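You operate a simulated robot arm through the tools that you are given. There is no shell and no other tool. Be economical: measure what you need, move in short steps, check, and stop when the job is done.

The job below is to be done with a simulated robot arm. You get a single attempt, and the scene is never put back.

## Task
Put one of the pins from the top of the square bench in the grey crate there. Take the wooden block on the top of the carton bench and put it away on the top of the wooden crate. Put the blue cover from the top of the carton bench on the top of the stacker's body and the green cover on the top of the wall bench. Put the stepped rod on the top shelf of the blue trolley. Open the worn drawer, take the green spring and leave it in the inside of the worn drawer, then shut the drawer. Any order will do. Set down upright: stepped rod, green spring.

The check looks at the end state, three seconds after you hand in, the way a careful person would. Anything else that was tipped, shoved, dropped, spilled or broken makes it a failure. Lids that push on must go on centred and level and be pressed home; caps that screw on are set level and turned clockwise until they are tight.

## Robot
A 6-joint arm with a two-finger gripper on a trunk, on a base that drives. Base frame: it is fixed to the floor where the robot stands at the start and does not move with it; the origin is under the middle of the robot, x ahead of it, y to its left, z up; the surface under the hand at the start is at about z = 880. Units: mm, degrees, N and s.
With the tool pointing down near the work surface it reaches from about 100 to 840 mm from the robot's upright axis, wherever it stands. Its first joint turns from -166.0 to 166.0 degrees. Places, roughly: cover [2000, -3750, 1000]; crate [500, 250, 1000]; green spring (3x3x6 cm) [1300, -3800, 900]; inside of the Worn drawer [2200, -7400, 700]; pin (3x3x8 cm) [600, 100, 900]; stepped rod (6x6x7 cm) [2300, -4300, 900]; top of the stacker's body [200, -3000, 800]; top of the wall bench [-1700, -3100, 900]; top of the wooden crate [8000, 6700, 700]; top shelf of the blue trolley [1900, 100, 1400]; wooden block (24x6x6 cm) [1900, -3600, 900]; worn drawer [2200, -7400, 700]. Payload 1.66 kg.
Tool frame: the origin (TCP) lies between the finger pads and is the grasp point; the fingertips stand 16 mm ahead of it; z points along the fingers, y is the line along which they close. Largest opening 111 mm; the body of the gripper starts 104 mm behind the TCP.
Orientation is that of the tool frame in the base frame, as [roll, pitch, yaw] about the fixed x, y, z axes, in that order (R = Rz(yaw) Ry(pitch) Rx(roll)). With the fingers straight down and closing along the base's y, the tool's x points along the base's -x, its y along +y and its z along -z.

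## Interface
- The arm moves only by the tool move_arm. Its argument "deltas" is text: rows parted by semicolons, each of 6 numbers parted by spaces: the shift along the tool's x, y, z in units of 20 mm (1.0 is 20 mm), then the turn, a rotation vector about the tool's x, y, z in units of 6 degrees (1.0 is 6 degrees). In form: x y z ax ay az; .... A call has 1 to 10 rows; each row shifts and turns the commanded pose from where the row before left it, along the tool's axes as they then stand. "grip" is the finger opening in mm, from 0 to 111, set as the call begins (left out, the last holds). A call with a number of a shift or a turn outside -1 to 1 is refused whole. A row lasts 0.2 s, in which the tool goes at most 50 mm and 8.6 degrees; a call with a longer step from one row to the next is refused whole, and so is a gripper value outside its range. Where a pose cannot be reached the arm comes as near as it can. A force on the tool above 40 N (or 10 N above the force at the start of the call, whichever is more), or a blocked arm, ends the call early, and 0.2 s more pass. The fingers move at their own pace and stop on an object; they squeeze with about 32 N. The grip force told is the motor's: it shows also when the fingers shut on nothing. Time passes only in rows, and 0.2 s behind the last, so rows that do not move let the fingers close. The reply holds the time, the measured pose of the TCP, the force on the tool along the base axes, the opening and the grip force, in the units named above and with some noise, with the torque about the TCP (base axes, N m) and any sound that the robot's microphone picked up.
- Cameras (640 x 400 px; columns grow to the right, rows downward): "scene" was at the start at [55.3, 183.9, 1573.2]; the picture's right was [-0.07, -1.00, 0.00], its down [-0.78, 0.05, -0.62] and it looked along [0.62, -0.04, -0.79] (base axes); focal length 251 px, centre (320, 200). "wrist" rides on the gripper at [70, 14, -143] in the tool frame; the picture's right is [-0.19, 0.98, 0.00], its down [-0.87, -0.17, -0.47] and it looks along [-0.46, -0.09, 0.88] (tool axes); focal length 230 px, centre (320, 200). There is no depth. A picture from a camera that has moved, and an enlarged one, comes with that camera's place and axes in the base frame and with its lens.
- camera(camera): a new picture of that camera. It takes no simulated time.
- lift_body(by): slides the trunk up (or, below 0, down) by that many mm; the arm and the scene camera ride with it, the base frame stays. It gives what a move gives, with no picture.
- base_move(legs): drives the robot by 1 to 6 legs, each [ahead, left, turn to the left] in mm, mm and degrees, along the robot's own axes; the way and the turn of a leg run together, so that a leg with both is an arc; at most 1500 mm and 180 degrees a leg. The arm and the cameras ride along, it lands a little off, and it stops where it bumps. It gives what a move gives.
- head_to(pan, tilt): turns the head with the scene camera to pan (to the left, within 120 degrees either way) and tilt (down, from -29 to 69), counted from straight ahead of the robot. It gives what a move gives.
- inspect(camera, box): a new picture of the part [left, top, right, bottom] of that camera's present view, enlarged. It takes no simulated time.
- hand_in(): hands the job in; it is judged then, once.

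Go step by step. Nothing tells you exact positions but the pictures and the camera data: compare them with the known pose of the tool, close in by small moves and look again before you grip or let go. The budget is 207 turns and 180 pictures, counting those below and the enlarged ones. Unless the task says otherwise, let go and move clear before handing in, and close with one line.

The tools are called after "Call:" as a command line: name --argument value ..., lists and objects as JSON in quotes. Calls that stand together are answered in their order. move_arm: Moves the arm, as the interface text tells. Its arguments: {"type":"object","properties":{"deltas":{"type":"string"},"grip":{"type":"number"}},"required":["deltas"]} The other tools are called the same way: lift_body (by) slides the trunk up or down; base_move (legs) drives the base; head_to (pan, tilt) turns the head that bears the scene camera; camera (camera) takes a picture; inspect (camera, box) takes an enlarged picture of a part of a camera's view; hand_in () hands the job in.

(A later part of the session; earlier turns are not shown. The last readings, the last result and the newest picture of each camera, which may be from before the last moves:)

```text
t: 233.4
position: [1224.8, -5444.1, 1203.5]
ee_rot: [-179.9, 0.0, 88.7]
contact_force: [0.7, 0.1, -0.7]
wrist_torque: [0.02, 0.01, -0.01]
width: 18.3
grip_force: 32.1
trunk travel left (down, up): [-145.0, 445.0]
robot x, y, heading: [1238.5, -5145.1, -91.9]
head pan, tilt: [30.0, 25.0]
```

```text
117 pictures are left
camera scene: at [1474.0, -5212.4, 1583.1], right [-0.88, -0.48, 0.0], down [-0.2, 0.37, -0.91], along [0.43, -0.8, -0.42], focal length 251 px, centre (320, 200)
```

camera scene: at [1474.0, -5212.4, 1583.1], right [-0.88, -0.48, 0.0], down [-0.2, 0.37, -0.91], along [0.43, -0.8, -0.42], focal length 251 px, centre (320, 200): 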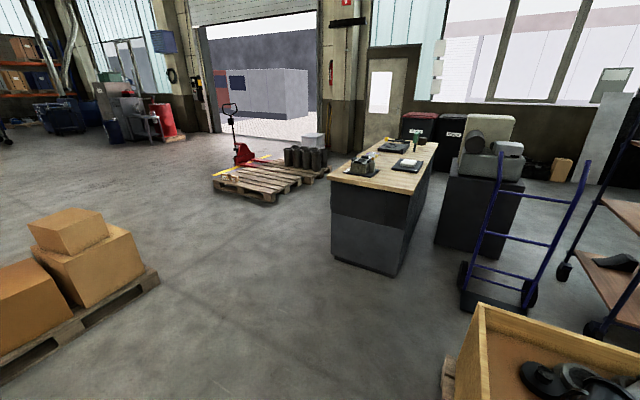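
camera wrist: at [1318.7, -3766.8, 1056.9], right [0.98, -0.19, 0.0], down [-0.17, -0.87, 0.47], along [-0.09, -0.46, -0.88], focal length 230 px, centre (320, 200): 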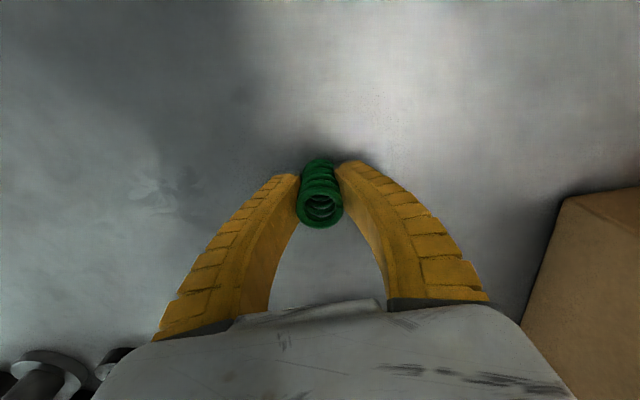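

The counter spans x≈1670–2350, y≈-7110 to -8500; the drawer must be in its long side facing +x near y≈-7400. I drive to about [2990,-7000], turn to face -x and look.

Call:
base_move --legs '[[900, 1100, 1.9], [950, 650, 0], [0, 0, -90]]'

Call:
head_to --pan 15 --tilt 45

Call:
camera --camera "scene"

```text
t: 249.9
position: [2685.1, -7040.9, 1204.4]
ee_rot: [-180.0, 0.0, 0.2]
contact_force: [-1.2, -0.1, -0.1]
wrist_torque: [-0.01, -0.02, 0.0]
width: 18.8
grip_force: 32.2
trunk travel left (down, up): [-145.0, 445.0]
robot x, y, heading: [2982.7, -7048.7, 180.1]
head pan, tilt: [30.0, 25.0]
```

```text
t: 250.7
position: [2685.9, -7041.8, 1203.4]
ee_rot: [-180.0, 0.0, 0.1]
contact_force: [-0.8, 0.9, -0.7]
wrist_torque: [-0.01, 0.0, -0.02]
width: 18.7
grip_force: 31.9
trunk travel left (down, up): [-145.0, 445.0]
robot x, y, heading: [2981.8, -7043.8, 180.1]
head pan, tilt: [15.0, 45.0]
```

```text
116 pictures are left
camera scene: at [2926.4, -7259.8, 1552.6], right [-0.26, 0.97, 0.0], down [0.68, 0.18, -0.71], along [-0.68, -0.18, -0.71], focal length 251 px, centre (320, 200)
```

scene: 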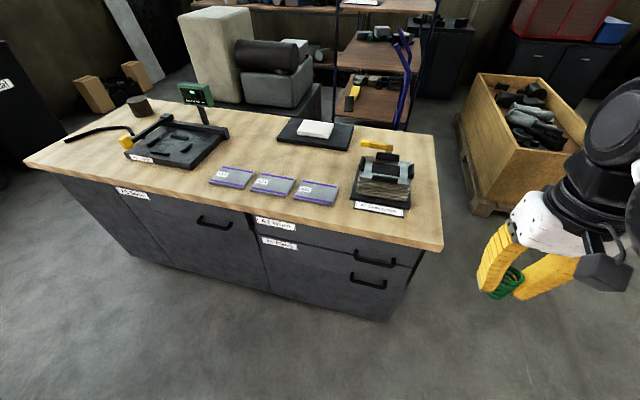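

Call:
inspect --camera "scene" --box '[230, 190, 450, 330]'

Call:
inspect --camera "scene" --box '[40, 80, 260, 220]'

```text
2.86 times, centred on (340, 260) of scene
camera zoom: at [2926.4, -7259.8, 1552.6], right [-0.26, 0.97, 0.0], down [0.68, 0.18, -0.71], along [-0.68, -0.18, -0.71], focal length 718 px, centre (263, 29)
```

zoom: 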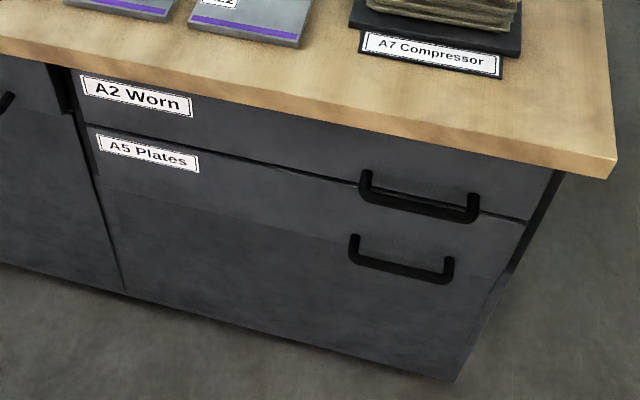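

```text
2.86 times, centred on (150, 150) of scene
camera zoom: at [2926.4, -7259.8, 1552.6], right [-0.26, 0.97, 0.0], down [0.68, 0.18, -0.71], along [-0.68, -0.18, -0.71], focal length 718 px, centre (806, 343)
```

zoom: 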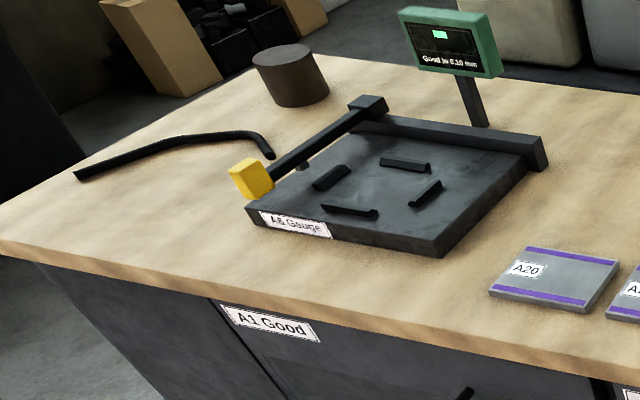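

The worn drawer is the upper right one (A2), handle bar near [2392, -7260…-7120, 712], counter top z≈898 with edge at x≈2392. I first stand the spring on the free strip of the counter near [2355,-7450], so the hand is free to open the drawer.

Call:
move_arm --deltas "-0.8 1 0 0 0 0;-0.8 1 0 0 0 0;-0.8 1 0 0 0 0;-0.8 1 0 0 0 0;-0.8 1 0 0 0 0;-0.8 1 0 0 0 0;-0.8 1 0 0 0 0;-0.8 1 0 0 0 0;-0.8 1 0 0 0 0;-0.8 1 0 0 0 0"

Call:
move_arm --deltas "-0.8 1 0.5 0 0 0;-0.8 1 1 0 0 0;-0.8 1 1 0 0 0;-0.8 1 1 0 0 0;-0.8 1 1 0 0 0;-0.8 1 1 0 0 0;-0.8 1 1 0 0 0;-0.8 1 1 0 0 0;-0.8 1 1 0 0 0;0 0 0 0 0 0"

Call:
camera --camera "wrist"

Call:
camera --camera "scene"

```text
t: 252.9
position: [2527.1, -7241.5, 1203.5]
ee_rot: [-180.0, 0.0, 0.2]
contact_force: [-0.4, 0.9, -0.9]
wrist_torque: [0.01, -0.01, 0.01]
width: 18.6
grip_force: 31.9
trunk travel left (down, up): [-145.0, 445.0]
robot x, y, heading: [2988.3, -7047.1, 179.8]
head pan, tilt: [15.0, 45.0]
```

```text
t: 255.1
position: [2382.9, -7420.4, 1036.0]
ee_rot: [179.9, 0.0, 0.2]
contact_force: [0.0, 0.1, -0.6]
wrist_torque: [0.01, 0.02, 0.03]
width: 18.8
grip_force: 32.0
trunk travel left (down, up): [-145.0, 445.0]
robot x, y, heading: [2979.7, -7048.0, 180.0]
head pan, tilt: [15.0, 45.0]
```

```text
113 pictures are left
camera wrist: at [2450.7, -7434.9, 1180.3], right [-0.19, -0.98, 0.0], down [-0.87, 0.16, 0.47], along [-0.46, 0.09, -0.88], focal length 230 px, centre (320, 200)
```

wrist: 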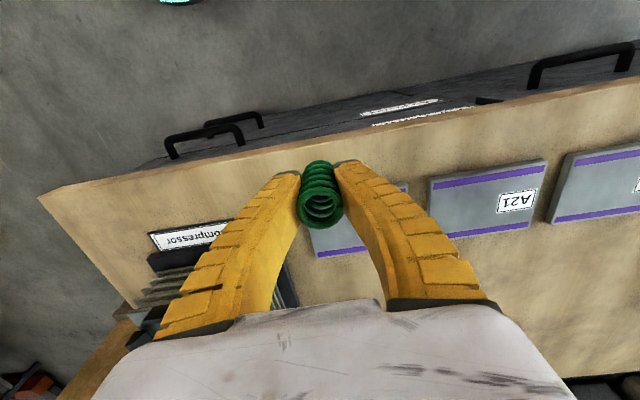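

```text
112 pictures are left
camera scene: at [2926.4, -7259.7, 1552.6], right [-0.26, 0.97, 0.0], down [0.68, 0.18, -0.71], along [-0.68, -0.18, -0.71], focal length 251 px, centre (320, 200)
```

scene: 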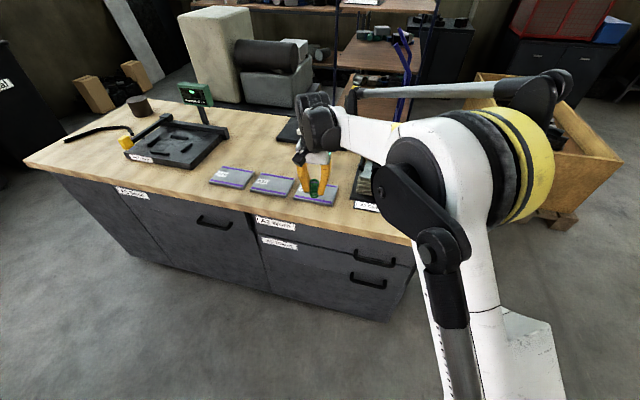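

I shift 36 mm deeper over the strip and lower.

Call:
move_arm --deltas "-0.9 0 0.5 0 0 0;-0.9 0 1 0 0 0;0 0 1 0 0 0;0 0 1 0 0 0;0 0 0.8 0 0 0;0 0 0.2 0 0 0;0 0 0 0 0 0"

Call:
camera --camera "wrist"

Call:
inspect --camera "scene" --box '[250, 120, 390, 240]'

```text
t: 256.7
position: [2346.9, -7422.7, 943.8]
ee_rot: [180.0, -0.1, 0.3]
contact_force: [0.9, 0.6, -0.2]
wrist_torque: [0.02, -0.02, -0.03]
width: 18.7
grip_force: 32.0
trunk travel left (down, up): [-145.0, 445.0]
robot x, y, heading: [2982.2, -7050.3, 179.7]
head pan, tilt: [15.0, 45.0]
```

```text
111 pictures are left
camera wrist: at [2416.2, -7436.2, 1087.8], right [-0.19, -0.98, 0.0], down [-0.87, 0.16, 0.47], along [-0.46, 0.09, -0.88], focal length 230 px, centre (320, 200)
```

wrist: 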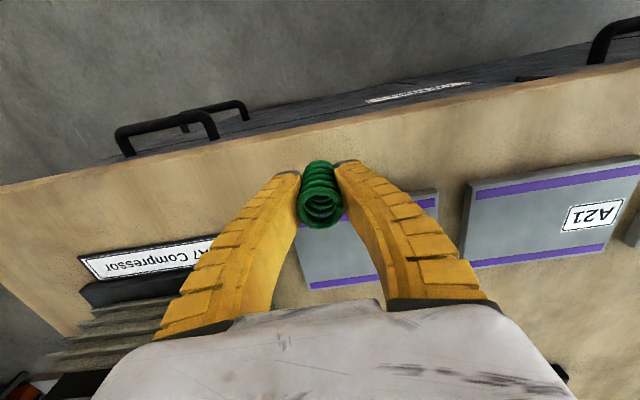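

```text
3.33 times, centred on (320, 180) of scene
camera zoom: at [2926.4, -7259.8, 1552.5], right [-0.26, 0.97, 0.0], down [0.68, 0.18, -0.71], along [-0.68, -0.18, -0.71], focal length 837 px, centre (320, 267)
```

zoom: 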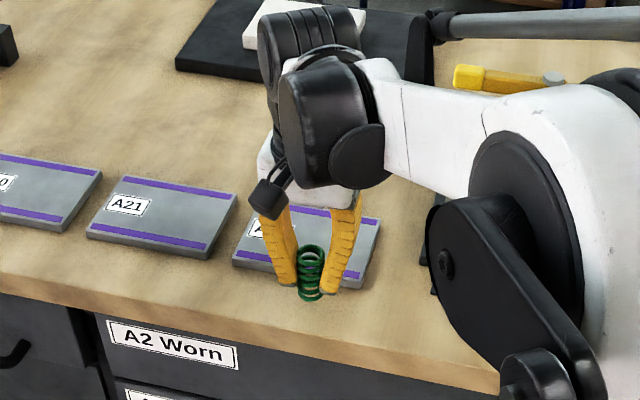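

Call:
move_arm --deltas "0 0 0.15 0 0 0;0 0 0.15 0 0 0;0 0 0.15 0 0 0;0 0 0.1 0 0 0;0 0 0 0 0 0"

```text
t: 257.9
position: [2345.7, -7421.0, 932.9]
ee_rot: [180.0, 0.0, 0.3]
contact_force: [-0.1, -1.0, -0.2]
wrist_torque: [-0.01, 0.02, 0.01]
width: 18.8
grip_force: 32.0
trunk travel left (down, up): [-145.0, 445.0]
robot x, y, heading: [2983.2, -7047.2, 180.0]
head pan, tilt: [15.0, 45.0]
```

Call:
move_arm --deltas "0 0 0.1 0 0 0;0 0 0.1 0 0 0;0 0 0.1 0 0 0;0 0 0 0 0 0"

```text
t: 258.9
position: [2346.9, -7422.5, 928.2]
ee_rot: [-180.0, -0.1, 0.2]
contact_force: [0.8, 0.3, -0.4]
wrist_torque: [0.02, 0.01, -0.02]
width: 18.5
grip_force: 31.7
trunk travel left (down, up): [-145.0, 445.0]
robot x, y, heading: [2983.8, -7043.5, 180.1]
head pan, tilt: [15.0, 45.0]
```

Call:
move_arm --deltas "0 0 0.1 0 0 0;0 0 0.1 0 0 0;0 0 0.1 0 0 0;0 0 0.1 0 0 0;0 0 0.1 0 0 0;0 0 0 0 0 0"

Call:
camera --camera "wrist"

```text
t: 260.3
position: [2344.7, -7423.3, 916.1]
ee_rot: [180.0, 0.0, 0.3]
contact_force: [0.6, 0.8, -0.5]
wrist_torque: [-0.02, 0.02, -0.01]
width: 18.8
grip_force: 31.8
trunk travel left (down, up): [-145.0, 445.0]
robot x, y, heading: [2989.4, -7046.8, 179.9]
head pan, tilt: [15.0, 45.0]
```

```text
109 pictures are left
camera wrist: at [2414.9, -7436.5, 1060.7], right [-0.19, -0.98, 0.0], down [-0.87, 0.16, 0.47], along [-0.46, 0.09, -0.88], focal length 230 px, centre (320, 200)
```

wrist: 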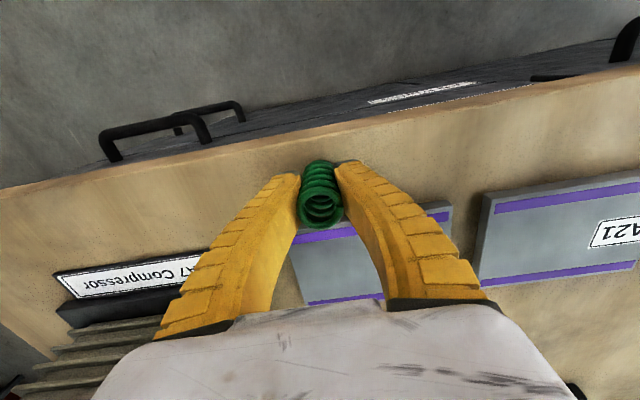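

Call:
move_arm --deltas "0 0 0.1 0 0 0;0 0 0.1 0 0 0;0 0 0.1 0 0 0;0 0 0.1 0 0 0;0 0 0.1 0 0 0;0 0 0 0 0 0"

```text
t: 261.7
position: [2347.0, -7421.4, 907.9]
ee_rot: [-180.0, 0.1, 0.2]
contact_force: [-6.3, -3.6, 19.9]
wrist_torque: [-0.05, -0.04, -0.04]
width: 23.8
grip_force: 31.8
trunk travel left (down, up): [-145.0, 445.0]
robot x, y, heading: [2987.4, -7047.3, 179.7]
head pan, tilt: [15.0, 45.0]
```

Contact: the counter top is at z≈876. I ease off, release and rise.

Call:
move_arm --deltas "0 0 -0.07 0 0 0;0 0 0 0 0 0"

Call:
move_arm --deltas "0 0 0 0 0 0;0 0 0 0 0 0;0 0 -0.5 0 0 0;0 0 -1 0 0 0;0 0 -1 0 0 0;0 0 -1 0 0 0;0 0 -1 0 0 0;0 0 -1 0 0 0;0 0 -1 0 0 0;0 0 -1 0 0 0" --grip 45

Call:
camera --camera "wrist"

```text
t: 262.3
position: [2347.7, -7422.4, 909.0]
ee_rot: [180.0, -0.1, 0.2]
contact_force: [0.7, -0.9, 4.2]
wrist_torque: [0.03, -0.14, -0.02]
width: 23.2
grip_force: 31.9
trunk travel left (down, up): [-145.0, 445.0]
robot x, y, heading: [2986.6, -7047.7, 180.2]
head pan, tilt: [15.0, 45.0]
```

```text
t: 264.5
position: [2345.7, -7422.2, 1058.8]
ee_rot: [179.9, 0.0, 0.2]
contact_force: [-0.1, 0.5, 0.2]
wrist_torque: [0.0, 0.02, 0.01]
width: 47.3
grip_force: 0.9
trunk travel left (down, up): [-145.0, 445.0]
robot x, y, heading: [2982.9, -7043.4, 180.1]
head pan, tilt: [15.0, 45.0]
```

```text
108 pictures are left
camera wrist: at [2415.4, -7436.2, 1201.9], right [-0.19, -0.98, 0.0], down [-0.87, 0.16, 0.47], along [-0.46, 0.09, -0.88], focal length 230 px, centre (320, 200)
```

wrist: 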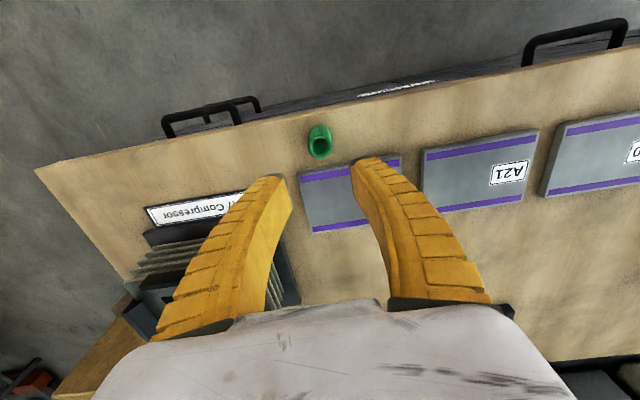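

The spring stands on the counter. I back off, bring the hand in front of the handle and turn the tool to point at the drawer front with the fingers closing vertically.

Call:
base_move --legs '[[-220, 130, 0]]'

Call:
move_arm --deltas "0.7 -1 0 0 0 0;0.7 -1 0 0 0 0;0.7 -1 0 0 0 0;0.7 -1 0 0 0 0;0.7 -1 0 0 0 0;0.7 -1 0 0 0 0;0.7 -1 0 0 0 0;0.7 -1 0 0 0 0;0.7 -1 0 0 0 0;0.7 -1 0 0 0 0"

Call:
move_arm --deltas "0 -1 0 0 0 0;0 -1 0 0 0 0;0 -1 0 0 0 0;0 -1 0 0 0 0;0 -1 0 0 0 0;0 -1 0 0 0 0;0 -1 0 0 0 0;0 -1 0 0 0 0;0 -0.6 0 0 0 0;0 0 0 0 0 0"

Call:
move_arm --deltas "0 0 0 0.8 -0.8 -0.8;0 0 0 0.8 -0.8 -0.8;0 0 0 0.8 -0.8 -0.8;0 0 0 0.8 -0.8 -0.8;0 0 0 0.8 -0.8 -0.8;0 0 0 0 0 0"

```text
t: 266.4
position: [2566.4, -7551.9, 1058.0]
ee_rot: [180.0, 0.0, 0.3]
contact_force: [0.4, -0.1, 0.3]
wrist_torque: [0.0, -0.01, -0.02]
width: 47.3
grip_force: 1.9
trunk travel left (down, up): [-145.0, 445.0]
robot x, y, heading: [3206.1, -7177.9, -180.0]
head pan, tilt: [15.0, 45.0]
```

```text
t: 268.6
position: [2706.0, -7349.7, 1057.1]
ee_rot: [-180.0, 0.0, 0.3]
contact_force: [0.8, -0.7, -0.8]
wrist_torque: [-0.01, 0.0, 0.02]
width: 47.3
grip_force: 1.5
trunk travel left (down, up): [-145.0, 445.0]
robot x, y, heading: [3205.2, -7173.1, -179.8]
head pan, tilt: [15.0, 45.0]
```

```text
t: 270.8
position: [2704.0, -7179.2, 1057.6]
ee_rot: [180.0, 0.0, 0.3]
contact_force: [-0.2, -0.6, -1.0]
wrist_torque: [0.02, 0.02, -0.02]
width: 47.3
grip_force: 1.0
trunk travel left (down, up): [-145.0, 445.0]
robot x, y, heading: [3204.9, -7173.6, -180.1]
head pan, tilt: [15.0, 45.0]
```

```text
t: 272.2
position: [2703.5, -7179.2, 1058.4]
ee_rot: [-150.7, 17.5, 29.7]
contact_force: [-0.5, -0.6, 0.0]
wrist_torque: [-0.01, 0.04, -0.01]
width: 47.5
grip_force: 1.9
trunk travel left (down, up): [-145.0, 445.0]
robot x, y, heading: [3206.4, -7175.6, -180.2]
head pan, tilt: [15.0, 45.0]
```

The rotation goes the right way. I continue it to 120° in all.

Call:
move_arm --deltas "0 0 0 0.8 -0.8 -0.8;0 0 0 0.8 -0.8 -0.8;0 0 0 0.8 -0.8 -0.8;0 0 0 0.8 -0.8 -0.8;0 0 0 0.8 -0.8 -0.8;0 0 0 0.8 -0.8 -0.8;0 0 0 0.8 -0.8 -0.8;0 0 0 0.8 -0.8 -0.8;0 0 0 0.8 -0.8 -0.8;0 0 0 0.347 -0.347 -0.347"

Call:
lift_body --by -140

Call:
camera --camera "wrist"

Call:
camera --camera "scene"

```text
t: 274.4
position: [2679.8, -7183.1, 1178.4]
ee_rot: [-90.3, 0.2, 89.9]
contact_force: [0.7, -0.1, 0.2]
wrist_torque: [0.0, 0.02, 0.0]
width: 47.5
grip_force: 1.4
out of reach, approached as far as the arm can: row 5, 6, 7, 8, 9, 10
trunk travel left (down, up): [-145.0, 445.0]
robot x, y, heading: [3204.0, -7173.3, -179.9]
head pan, tilt: [15.0, 45.0]
```

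```text
t: 276.0
position: [2680.7, -7183.1, 1037.9]
ee_rot: [-90.3, 0.3, 90.0]
contact_force: [0.6, 0.0, 0.2]
wrist_torque: [-0.03, 0.0, 0.0]
width: 47.6
grip_force: 1.5
trunk travel left (down, up): [-5.0, 585.0]
robot x, y, heading: [3206.0, -7172.0, -180.1]
head pan, tilt: [15.0, 45.0]
```

```text
107 pictures are left
camera wrist: at [2822.7, -7114.6, 1026.8], right [0.0, -0.2, -0.98], down [0.47, -0.86, 0.17], along [-0.88, -0.46, 0.09], focal length 230 px, centre (320, 200)
```

wrist: 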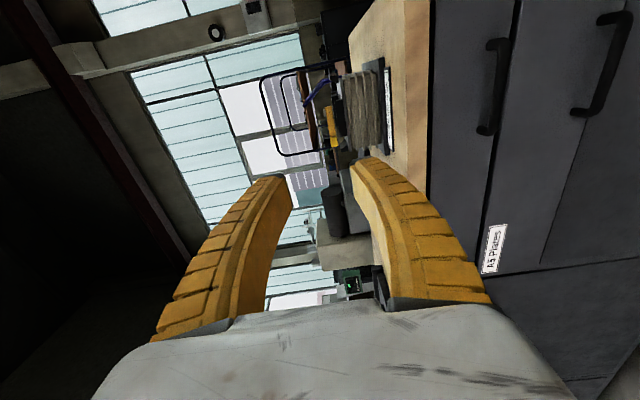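

```text
106 pictures are left
camera scene: at [3145.3, -7387.9, 1412.7], right [-0.26, 0.97, 0.0], down [0.68, 0.18, -0.71], along [-0.68, -0.18, -0.71], focal length 251 px, centre (320, 200)
```

scene: 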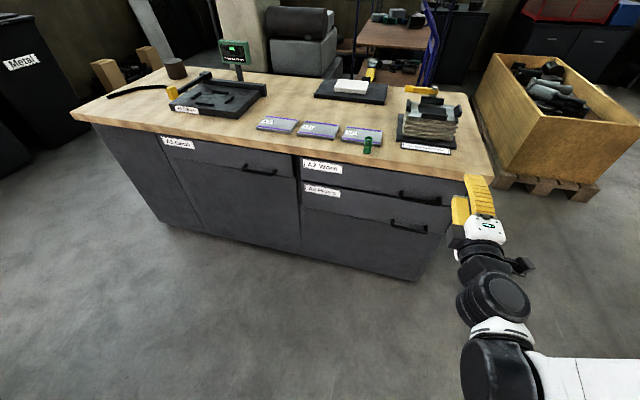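

Handle bar is at about [2405,-7190,750]. I move forward in front of the counter edge and then down.

Call:
move_arm --deltas "0 0 1 0 0 0;0 0 1 0 0 0;0 0 1 0 0 0;0 0 1 0 0 0;0 0 1 0 0 0;0 0 1 0 0 0;0 0 1 0 0 0;0 0 1 0 0 0;0 0 1 0 0 0;0 0 0 0 0 0"

Call:
move_arm --deltas "0 1 0 0 0 0;0 1 0 0 0 0;0 1 0 0 0 0;0 1 0 0 0 0;0 1 0 0 0 0;0 1 0 0 0 0;0 1 0 0 0 0;0 1 0 0 0 0;0 1 0 0 0 0;0 1 0 0 0 0"

Call:
move_arm --deltas "0 1 0 0 0 0;0 1 0 0 0 0;0 1 0 0 0 0;0 1 0 0 0 0;0 0.4 0 0 0 0;0 0 0 0 0 0"

Call:
camera --camera "wrist"

Call:
inspect --camera "scene" --box '[340, 140, 540, 290]'

```text
t: 278.2
position: [2500.0, -7182.9, 1038.3]
ee_rot: [-90.4, 0.3, 90.0]
contact_force: [-0.4, 0.8, 0.4]
wrist_torque: [0.01, -0.02, 0.04]
width: 47.3
grip_force: 1.2
trunk travel left (down, up): [-5.0, 585.0]
robot x, y, heading: [3199.0, -7175.8, -180.2]
head pan, tilt: [15.0, 45.0]
```

```text
t: 280.4
position: [2442.2, -7187.0, 892.1]
ee_rot: [-90.3, 0.3, 90.0]
contact_force: [0.3, -0.3, -0.8]
wrist_torque: [-0.02, 0.02, -0.01]
width: 47.3
grip_force: 2.2
out of reach, approached as far as the arm can: row 5, 6, 7, 8, 9, 10
trunk travel left (down, up): [-5.0, 585.0]
robot x, y, heading: [3202.5, -7173.3, -180.1]
head pan, tilt: [15.0, 45.0]
```

```text
t: 281.8
position: [2404.2, -7187.3, 826.1]
ee_rot: [-90.3, 0.3, 90.0]
contact_force: [-0.1, -0.5, -0.5]
wrist_torque: [0.01, -0.03, -0.04]
width: 47.5
grip_force: 1.3
out of reach, approached as far as the arm can: row 1, 2, 3, 4, 5
trunk travel left (down, up): [-5.0, 585.0]
robot x, y, heading: [3205.6, -7174.8, -180.2]
head pan, tilt: [15.0, 45.0]
```

```text
105 pictures are left
camera wrist: at [2546.6, -7118.9, 814.7], right [0.01, -0.2, -0.98], down [0.47, -0.86, 0.17], along [-0.88, -0.46, 0.09], focal length 230 px, centre (320, 200)
```

wrist: 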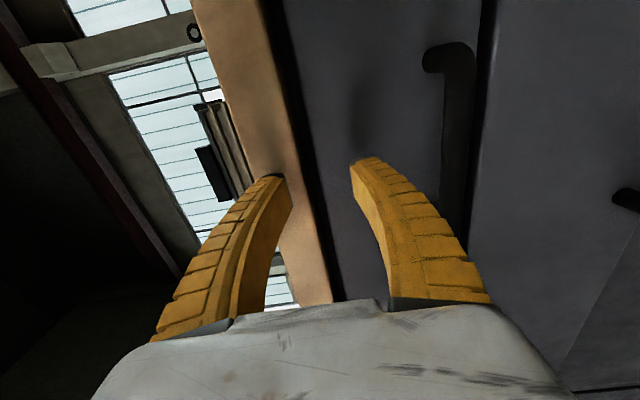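

```text
2.67 times, centred on (440, 215) of scene
camera zoom: at [3145.2, -7387.9, 1412.5], right [-0.26, 0.97, 0.0], down [0.68, 0.18, -0.71], along [-0.68, -0.18, -0.71], focal length 670 px, centre (0, 160)
```

zoom: 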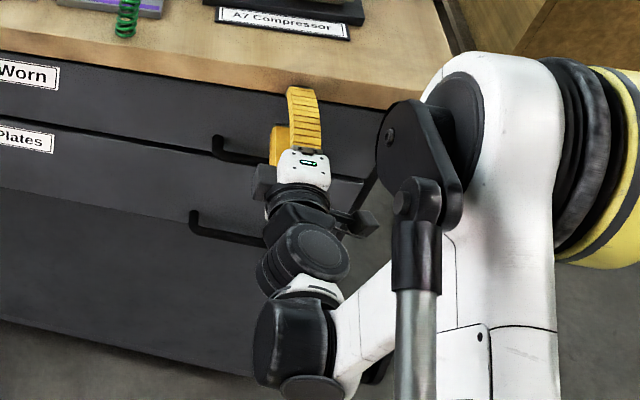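

The level tool cannot reach low enough, so I pitch it about 36° downward while backing away from the front, which suits a bar handle as well.

Call:
move_arm --deltas "0 0 -0.5 -1 0 0;0 0 -0.5 -1 0 0;0 0 -0.3 -1 0 0;0 0 0 -1 0 0;0 0 0 -1 0 0;0 0 0 -1 0 0;0 0 0 0 0 0"

Call:
camera --camera "wrist"

Call:
inspect --camera "scene" --box '[340, 140, 540, 290]'

```text
t: 283.4
position: [2425.0, -7182.8, 830.6]
ee_rot: [-122.2, 0.4, 88.9]
contact_force: [-0.7, -0.1, 0.2]
wrist_torque: [-0.03, -0.06, 0.02]
width: 47.4
grip_force: 1.2
out of reach, approached as far as the arm can: row 1
trunk travel left (down, up): [-5.0, 585.0]
robot x, y, heading: [3203.6, -7175.3, -180.0]
head pan, tilt: [15.0, 45.0]
```

```text
103 pictures are left
camera wrist: at [2552.6, -7115.9, 894.9], right [0.52, -0.2, -0.83], down [0.29, -0.87, 0.4], along [-0.8, -0.45, -0.39], focal length 230 px, centre (320, 200)
```

wrist: 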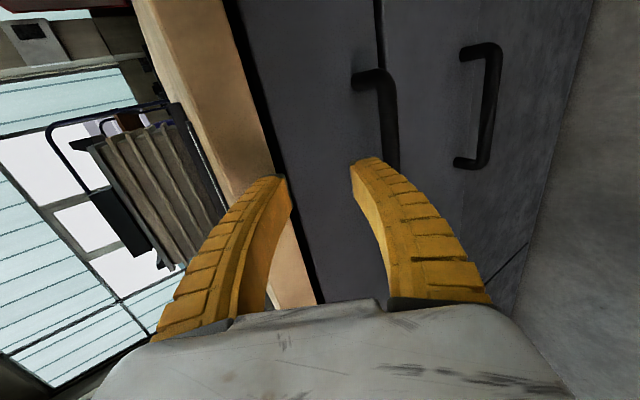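

```text
2.67 times, centred on (440, 215) of scene
camera zoom: at [3145.3, -7387.9, 1412.5], right [-0.26, 0.97, 0.0], down [0.68, 0.18, -0.71], along [-0.68, -0.18, -0.71], focal length 670 px, centre (0, 160)
```

zoom: 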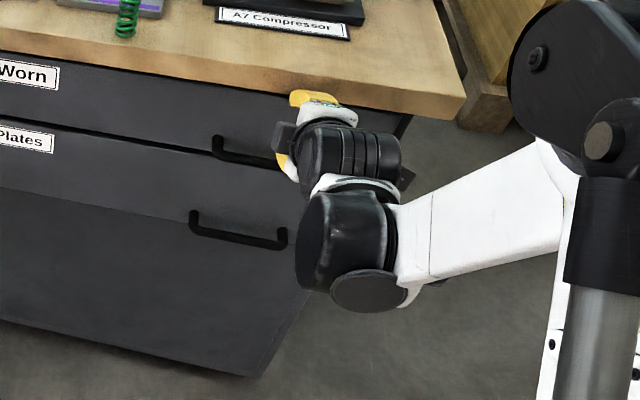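

Bar refined to about [2405, -7190, 742], front face at x≈2368. I align sideways-down first, with the hand still 60 mm short, and look.

Call:
move_arm --deltas "-0.35 0.8 0 0 0 0;0 0.8 0 0 0 0;0 0.8 0 0 0 0;0 0.8 0 0 0 0;0 0 0 0 0 0" --grip 42

Call:
camera --camera "wrist"

Call:
inspect --camera "scene" --box '[360, 160, 500, 260]'

```text
t: 284.6
position: [2457.8, -7190.6, 775.8]
ee_rot: [-122.1, 0.4, 88.8]
contact_force: [-1.2, 0.2, 0.7]
wrist_torque: [0.0, 0.0, -0.01]
width: 44.4
grip_force: 1.7
trunk travel left (down, up): [-5.0, 585.0]
robot x, y, heading: [3205.6, -7174.3, -180.1]
head pan, tilt: [15.0, 45.0]
```

```text
101 pictures are left
camera wrist: at [2586.3, -7124.3, 840.6], right [0.52, -0.2, -0.83], down [0.29, -0.87, 0.4], along [-0.8, -0.45, -0.39], focal length 230 px, centre (320, 200)
```

wrist: 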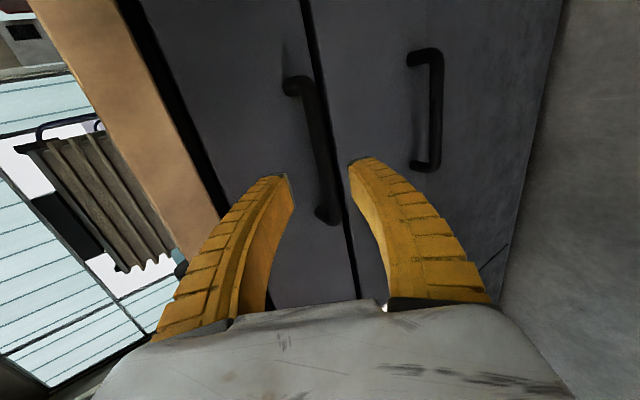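

```text
4.00 times, centred on (430, 210) of scene
camera zoom: at [3145.2, -7388.0, 1412.5], right [-0.26, 0.97, 0.0], down [0.68, 0.18, -0.71], along [-0.68, -0.18, -0.71], focal length 1005 px, centre (-120, 160)
```

zoom: 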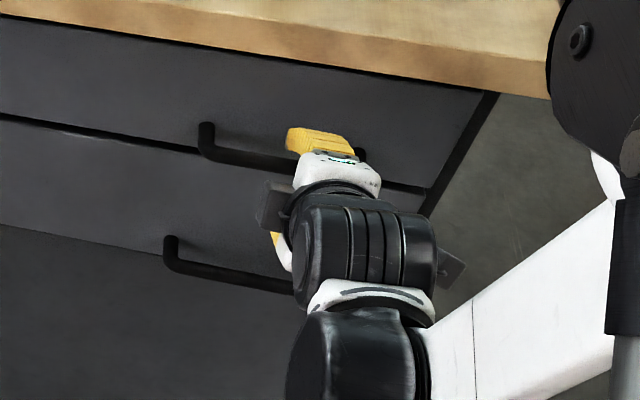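

The bar lies between the fingers. I advance 57 mm along the fingers.

Call:
move_arm --deltas "0 0 0.8 0 0 0;0 0 0.8 0 0 0;0 0 0.7 0 0 0;0 0 0.4 0 0 0;0 0 0 0 0 0"

Call:
camera --camera "wrist"

```text
t: 285.8
position: [2411.8, -7188.6, 747.7]
ee_rot: [-122.1, 0.3, 88.8]
contact_force: [-0.1, -0.5, 0.0]
wrist_torque: [0.02, 0.01, -0.01]
width: 44.4
grip_force: 2.0
trunk travel left (down, up): [-5.0, 585.0]
robot x, y, heading: [3203.8, -7175.5, -180.0]
head pan, tilt: [15.0, 45.0]
```

```text
99 pictures are left
camera wrist: at [2540.4, -7122.7, 812.5], right [0.52, -0.2, -0.83], down [0.29, -0.87, 0.4], along [-0.8, -0.45, -0.39], focal length 230 px, centre (320, 200)
```

wrist: 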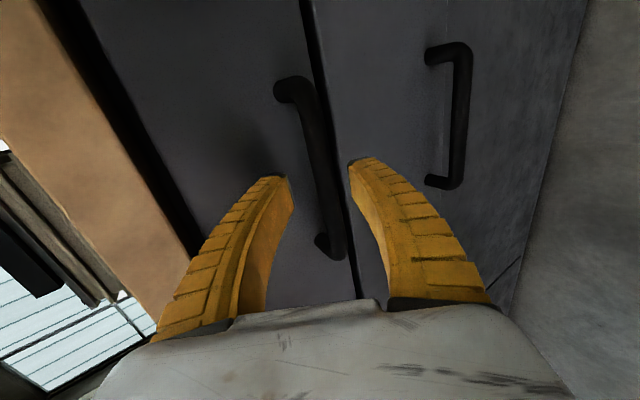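

Call:
move_arm --deltas "0 0 0.2 0 0 0;0 0 0.2 0 0 0;0 0 0 0 0 0"

Call:
move_arm --deltas "0 0 0 0 0 0;0 0 0 0 0 0;0 0 0 0 0 0" --grip 0

Call:
camera --camera "wrist"

```text
t: 286.6
position: [2405.2, -7188.4, 742.7]
ee_rot: [-122.0, 0.3, 89.0]
contact_force: [0.0, -0.2, 0.1]
wrist_torque: [0.01, 0.01, 0.01]
width: 44.4
grip_force: 2.0
trunk travel left (down, up): [-5.0, 585.0]
robot x, y, heading: [3202.9, -7176.9, -179.9]
head pan, tilt: [15.0, 45.0]
```

```text
t: 287.3
position: [2407.8, -7189.1, 740.0]
ee_rot: [-122.4, 0.2, 89.0]
contact_force: [10.7, 0.8, -4.8]
wrist_torque: [0.22, -0.07, 0.03]
width: 7.9
grip_force: 33.9
trunk travel left (down, up): [-5.0, 585.0]
robot x, y, heading: [3206.1, -7174.7, -180.3]
head pan, tilt: [15.0, 45.0]
stopped in row 3: the force on the tool passed its limit at 42 N (the readings are from after the stop); the commanded pose is now the measured one
```

```text
98 pictures are left
camera wrist: at [2536.7, -7123.2, 806.7], right [0.52, -0.2, -0.83], down [0.29, -0.87, 0.4], along [-0.8, -0.45, -0.4], focal length 230 px, centre (320, 200)
```

wrist: 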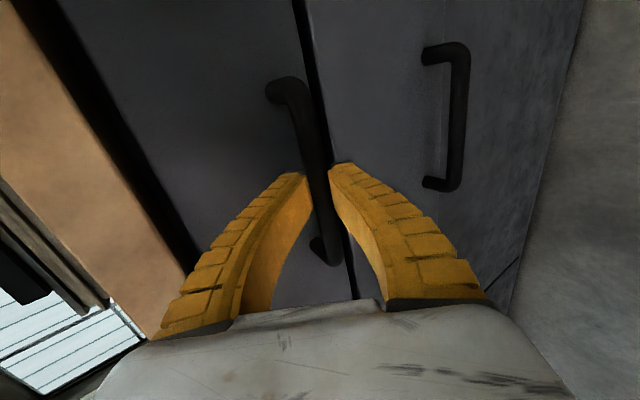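

I have the handle. I pull the drawer open by driving straight back 270 mm.

Call:
base_move --legs '[[-100, 0, 0]]'

Call:
camera --camera "wrist"

```text
t: 288.4
position: [2506.0, -7189.7, 740.8]
ee_rot: [-122.5, 0.3, 88.9]
contact_force: [0.6, 1.9, -0.4]
wrist_torque: [0.15, 0.04, 0.07]
width: 6.1
grip_force: 34.2
trunk travel left (down, up): [-5.0, 585.0]
robot x, y, heading: [3302.6, -7175.3, -179.7]
head pan, tilt: [15.0, 45.0]
```

```text
97 pictures are left
camera wrist: at [2634.9, -7123.2, 806.7], right [0.52, -0.2, -0.83], down [0.29, -0.87, 0.4], along [-0.8, -0.45, -0.4], focal length 230 px, centre (320, 200)
```

wrist: 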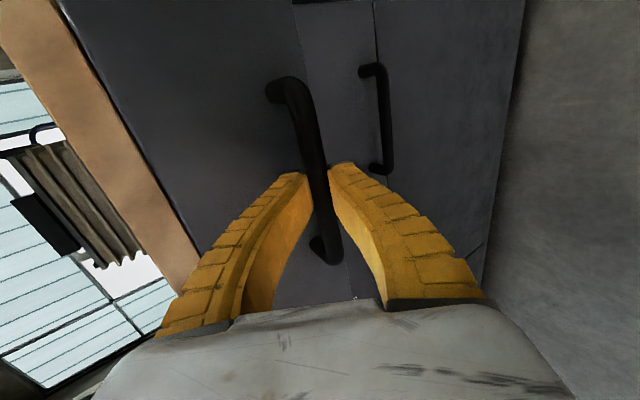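

The drawer follows. I pull another 170 mm.

Call:
base_move --legs '[[-170, 0, 0]]'

Call:
camera --camera "scene"

```text
t: 289.9
position: [2678.0, -7189.7, 741.2]
ee_rot: [-122.4, 0.4, 89.0]
contact_force: [1.6, 18.9, -0.4]
wrist_torque: [0.34, 0.03, -0.15]
width: 6.0
grip_force: 34.7
trunk travel left (down, up): [-5.0, 585.0]
robot x, y, heading: [3471.3, -7171.7, -179.8]
head pan, tilt: [15.0, 45.0]
```

```text
96 pictures are left
camera scene: at [3417.2, -7386.1, 1412.8], right [-0.26, 0.96, 0.0], down [0.68, 0.18, -0.71], along [-0.68, -0.19, -0.71], focal length 251 px, centre (320, 200)
```

scene: 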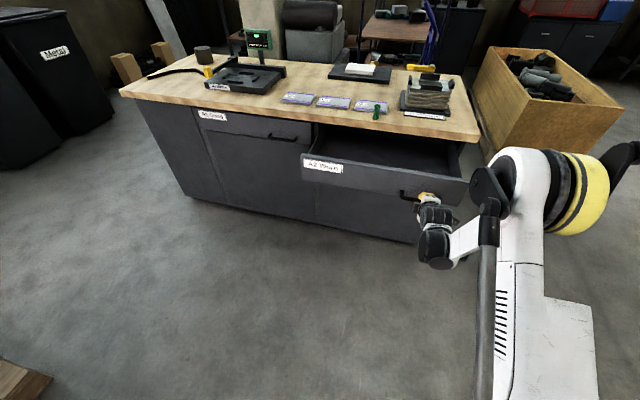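

The drawer is open about 270 mm. I let go, back off and turn the tool to point down.

Call:
move_arm --deltas "0 0 0 0 0 0;0 0 0 0 0 0;0 0 -0.5 0 0 0;0 0 -1 0 0 0;0 0 -1 0 0 0;0 0 -1 0 0 0;0 0 -1 0 0 0;0 0 0 0 0 0" --grip 44

Call:
move_arm --deltas "0 -0.3 -0.3 -1 0 0;0 -0.3 -0.3 -1 0 0;0 -0.3 -0.3 -1 0 0;0 -0.3 -0.3 -1 0 0;0 0 -0.5 -1 0 0;0 0 -0.5 -1 0 0;0 0 -0.5 -1 0 0;0 0 -0.5 -1 0 0;0 0 -0.5 -1 0 0;0 0 -0.5 -0.6 0 0"

Call:
lift_body --by 140

Call:
camera --camera "scene"

```text
t: 291.7
position: [2755.4, -7192.4, 788.2]
ee_rot: [-122.3, 0.2, 89.0]
contact_force: [0.6, 0.1, 0.3]
wrist_torque: [-0.02, -0.02, -0.02]
width: 46.3
grip_force: 1.6
trunk travel left (down, up): [-5.0, 585.0]
robot x, y, heading: [3476.7, -7172.6, -179.8]
head pan, tilt: [15.0, 45.0]
```

```text
t: 293.9
position: [2776.4, -7191.5, 879.2]
ee_rot: [179.9, 0.2, 88.9]
contact_force: [-1.0, -0.1, 0.3]
wrist_torque: [0.03, -0.01, 0.01]
width: 46.4
grip_force: 1.5
trunk travel left (down, up): [-5.0, 585.0]
robot x, y, heading: [3471.5, -7175.5, -179.9]
head pan, tilt: [15.0, 45.0]
```

```text
t: 295.6
position: [2776.2, -7191.7, 1019.3]
ee_rot: [180.0, 0.2, 89.0]
contact_force: [-0.5, -0.3, -0.4]
wrist_torque: [0.0, 0.03, 0.01]
width: 46.2
grip_force: 1.8
trunk travel left (down, up): [-145.0, 445.0]
robot x, y, heading: [3476.1, -7175.6, -179.8]
head pan, tilt: [15.0, 45.0]
```

```text
95 pictures are left
camera scene: at [3417.1, -7387.5, 1552.4], right [-0.26, 0.96, 0.0], down [0.68, 0.19, -0.71], along [-0.68, -0.19, -0.71], focal length 251 px, centre (320, 200)
```

scene: 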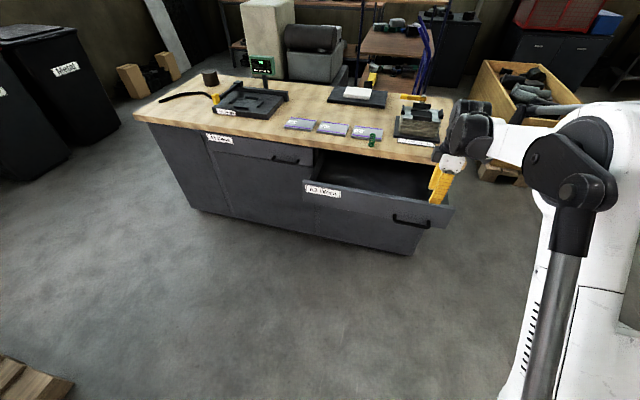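

I drive 380 mm ahead again to reach the spring, hand raised.

Call:
move_arm --deltas "0 0 -1 0 0 0;0 0 -1 0 0 0;0 0 -1 0 0 0;0 0 0 0 0 0" --grip 60

Call:
base_move --legs '[[370, 120, 0]]'

Call:
camera --camera "wrist"

```text
t: 296.6
position: [2774.9, -7191.5, 1081.1]
ee_rot: [-179.9, 0.2, 89.0]
contact_force: [0.3, -0.1, 0.3]
wrist_torque: [0.03, -0.02, 0.0]
width: 62.2
grip_force: 1.4
trunk travel left (down, up): [-145.0, 445.0]
robot x, y, heading: [3479.7, -7173.8, -179.9]
head pan, tilt: [15.0, 45.0]
```

```text
t: 299.0
position: [2401.8, -7313.3, 1081.3]
ee_rot: [180.0, 0.2, 88.9]
contact_force: [-1.2, 0.2, -0.6]
wrist_torque: [0.0, -0.01, -0.02]
width: 61.8
grip_force: 1.7
trunk travel left (down, up): [-145.0, 445.0]
robot x, y, heading: [3100.6, -7299.1, -179.9]
head pan, tilt: [15.0, 45.0]
```

```text
94 pictures are left
camera wrist: at [2415.2, -7243.5, 1223.7], right [0.98, -0.21, 0.0], down [-0.18, -0.86, 0.47], along [-0.1, -0.46, -0.88], focal length 230 px, centre (320, 200)
```

wrist: 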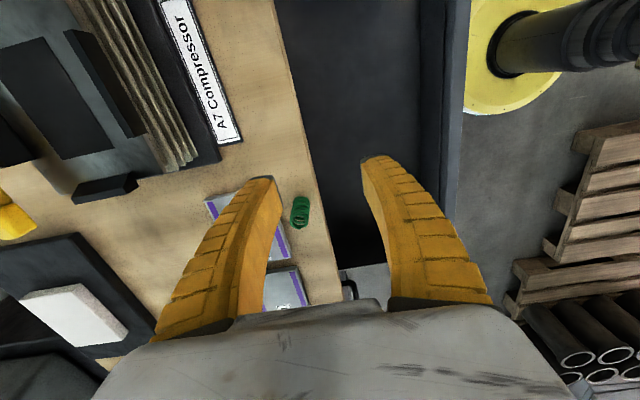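

Call:
move_arm --deltas "-1 -0.5 0 0 0 0;-1 -0.5 0 0 0 0;-1 -0.5 0 0 0 0;-1 -0.5 0 0 0 0;-1 -0.4 0 0 0 0;-0.5 -0.4 0 0 0 0;0 0 1 0 0 0;0 0 1 0 0 0;0 0 1 0 0 0;0 0 1 0 0 0"

Call:
camera --camera "wrist"

```text
t: 301.2
position: [2343.0, -7422.9, 1000.1]
ee_rot: [180.0, 0.2, 88.8]
contact_force: [0.1, 0.3, -0.8]
wrist_torque: [-0.02, 0.0, 0.01]
width: 62.0
grip_force: 1.5
trunk travel left (down, up): [-145.0, 445.0]
robot x, y, heading: [3102.2, -7295.7, -179.9]
head pan, tilt: [15.0, 45.0]
```

```text
93 pictures are left
camera wrist: at [2356.6, -7353.0, 1144.2], right [0.98, -0.21, 0.0], down [-0.18, -0.86, 0.47], along [-0.1, -0.46, -0.88], focal length 230 px, centre (320, 200)
```

wrist: 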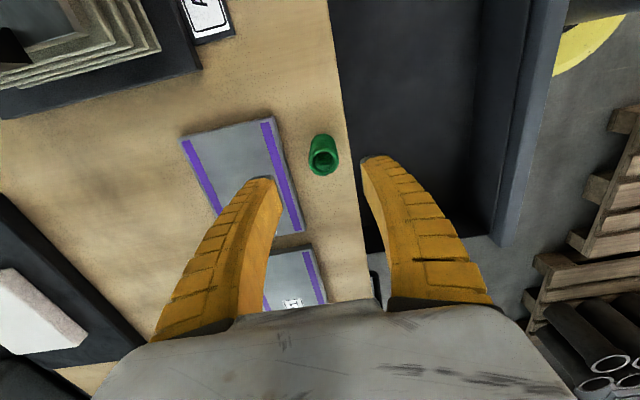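

Call:
move_arm --deltas "0 0 1 0 0 0;0 0 1 0 0 0;0 0 1 0 0 0;0 0 1 0 0 0;0 0 0.5 0 0 0;0 0 0 0 0 0" --grip 50

Call:
move_arm --deltas "0 0 0 0 0 0;0 0 0 0 0 0;0 0 0 0 0 0" --grip 15

Call:
move_arm --deltas "0 0 -0.5 0 0 0;0 0 -1 0 0 0;0 0 -1 0 0 0;0 0 -1 0 0 0;0 0 -1 0 0 0;0 0 -1 0 0 0;0 0 0 0 0 0"

Call:
camera --camera "wrist"

```text
t: 302.6
position: [2343.0, -7422.6, 911.1]
ee_rot: [180.0, 0.2, 88.9]
contact_force: [0.4, -0.2, -0.9]
wrist_torque: [0.0, 0.01, 0.02]
width: 52.4
grip_force: 1.7
trunk travel left (down, up): [-145.0, 445.0]
robot x, y, heading: [3101.1, -7300.2, -179.9]
head pan, tilt: [15.0, 45.0]
```

```text
t: 303.4
position: [2344.1, -7422.2, 911.2]
ee_rot: [180.0, 0.1, 88.9]
contact_force: [-0.2, 0.8, 2.3]
wrist_torque: [0.02, 0.0, -0.02]
width: 22.9
grip_force: 32.4
trunk travel left (down, up): [-145.0, 445.0]
robot x, y, heading: [3104.2, -7299.8, -179.9]
head pan, tilt: [15.0, 45.0]
```

```text
t: 305.0
position: [2342.9, -7421.1, 1020.6]
ee_rot: [-179.9, 0.2, 88.9]
contact_force: [-0.5, 0.0, -1.0]
wrist_torque: [-0.02, 0.03, 0.02]
width: 22.0
grip_force: 32.1
trunk travel left (down, up): [-145.0, 445.0]
robot x, y, heading: [3103.0, -7298.1, -180.0]
head pan, tilt: [15.0, 45.0]
```

```text
92 pictures are left
camera wrist: at [2357.5, -7352.4, 1163.9], right [0.98, -0.21, 0.0], down [-0.18, -0.86, 0.47], along [-0.1, -0.46, -0.88], focal length 230 px, centre (320, 200)
```

wrist: 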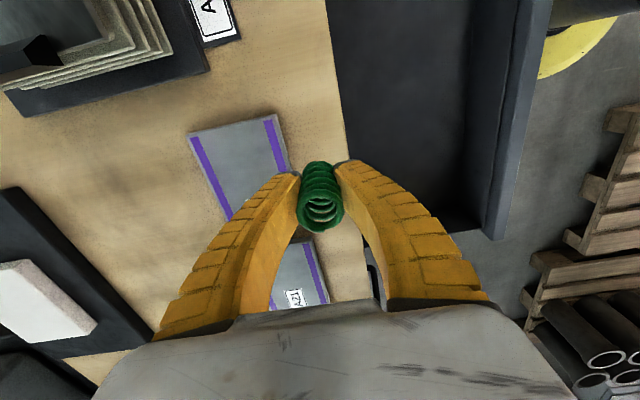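

The spring is held again. I carry it over the open drawer, about [2480,-7360].

Call:
move_arm --deltas "0.4 0.98 0 0 0 0;0.4 0.98 0 0 0 0;0.4 0.98 0 0 0 0;0.4 0.98 0 0 0 0;0.4 0.98 0 0 0 0;0.5 0.98 0 0 0 0;0.5 0.98 0 0 0 0;0 0 1 0 0 0;0 0 1 0 0 0;0 0 0 0 0 0"

Call:
camera --camera "wrist"

Call:
camera --camera "scene"

```text
t: 307.2
position: [2483.4, -7364.7, 980.4]
ee_rot: [180.0, 0.2, 88.8]
contact_force: [0.3, 0.2, -0.6]
wrist_torque: [0.01, 0.0, 0.02]
width: 21.4
grip_force: 32.4
trunk travel left (down, up): [-145.0, 445.0]
robot x, y, heading: [3104.9, -7301.0, -180.0]
head pan, tilt: [15.0, 45.0]
```

```text
91 pictures are left
camera wrist: at [2496.6, -7295.9, 1124.4], right [0.98, -0.21, 0.0], down [-0.18, -0.86, 0.47], along [-0.1, -0.46, -0.88], focal length 230 px, centre (320, 200)
```

wrist: 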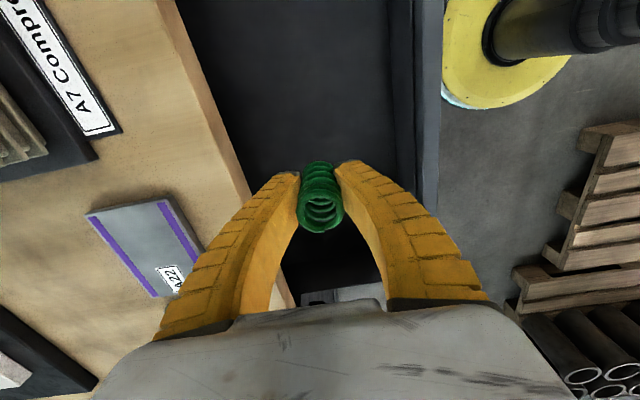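

```text
90 pictures are left
camera scene: at [3043.3, -7510.4, 1552.6], right [-0.26, 0.97, 0.0], down [0.68, 0.18, -0.71], along [-0.68, -0.18, -0.71], focal length 251 px, centre (320, 200)
```

scene: 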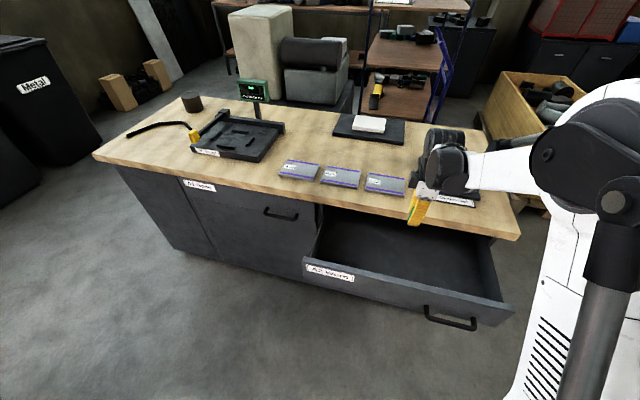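

The drawer is empty and the spring is centred in the opening. I lower with the trunk first.

Call:
lift_body --by -130

Call:
move_arm --deltas "0 0 1 0 0 0;0 0 1 0 0 0;0 0 1 0 0 0;0 0 0 0 0 0"

Call:
camera --camera "wrist"

Call:
camera --camera "scene"

```text
t: 308.8
position: [2482.4, -7365.4, 850.9]
ee_rot: [179.9, 0.2, 88.9]
contact_force: [-0.7, 0.0, -0.8]
wrist_torque: [0.02, 0.0, -0.03]
width: 20.9
grip_force: 31.6
trunk travel left (down, up): [-15.0, 575.0]
robot x, y, heading: [3102.6, -7297.3, -180.0]
head pan, tilt: [15.0, 45.0]
```

```text
t: 309.8
position: [2483.5, -7366.7, 790.5]
ee_rot: [180.0, 0.3, 88.9]
contact_force: [0.5, 0.4, -1.2]
wrist_torque: [-0.02, -0.01, 0.03]
width: 21.2
grip_force: 32.0
trunk travel left (down, up): [-15.0, 575.0]
robot x, y, heading: [3104.0, -7300.3, -179.8]
head pan, tilt: [15.0, 45.0]
```

```text
89 pictures are left
camera wrist: at [2496.5, -7297.0, 933.4], right [0.98, -0.21, 0.0], down [-0.18, -0.86, 0.47], along [-0.1, -0.46, -0.88], focal length 230 px, centre (320, 200)
```

wrist: 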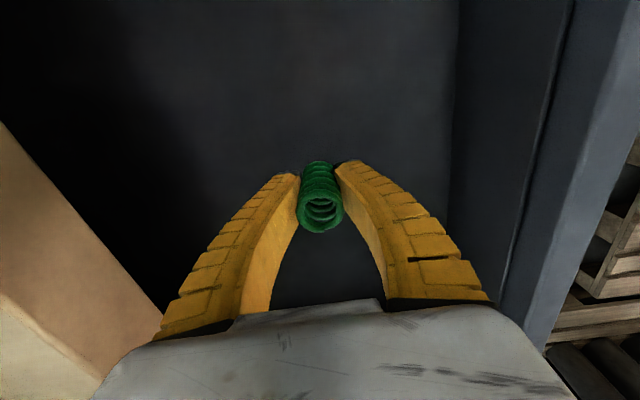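

```text
88 pictures are left
camera scene: at [3043.1, -7510.4, 1422.5], right [-0.26, 0.97, 0.0], down [0.68, 0.18, -0.71], along [-0.68, -0.18, -0.71], focal length 251 px, centre (320, 200)
```

scene: 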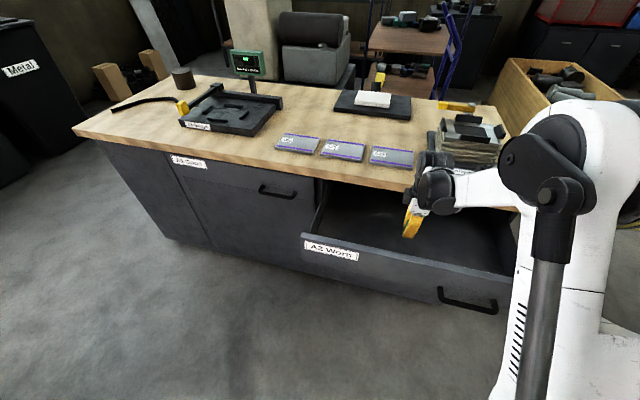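

Call:
inspect --camera "scene" --box '[360, 130, 520, 260]'

```text
3.08 times, centred on (440, 195) of scene
camera zoom: at [3043.1, -7510.4, 1422.5], right [-0.26, 0.97, 0.0], down [0.68, 0.18, -0.71], along [-0.68, -0.18, -0.71], focal length 773 px, centre (-49, 215)
```

zoom: 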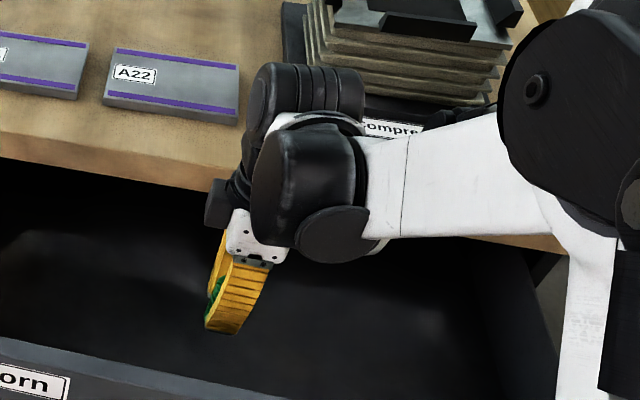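

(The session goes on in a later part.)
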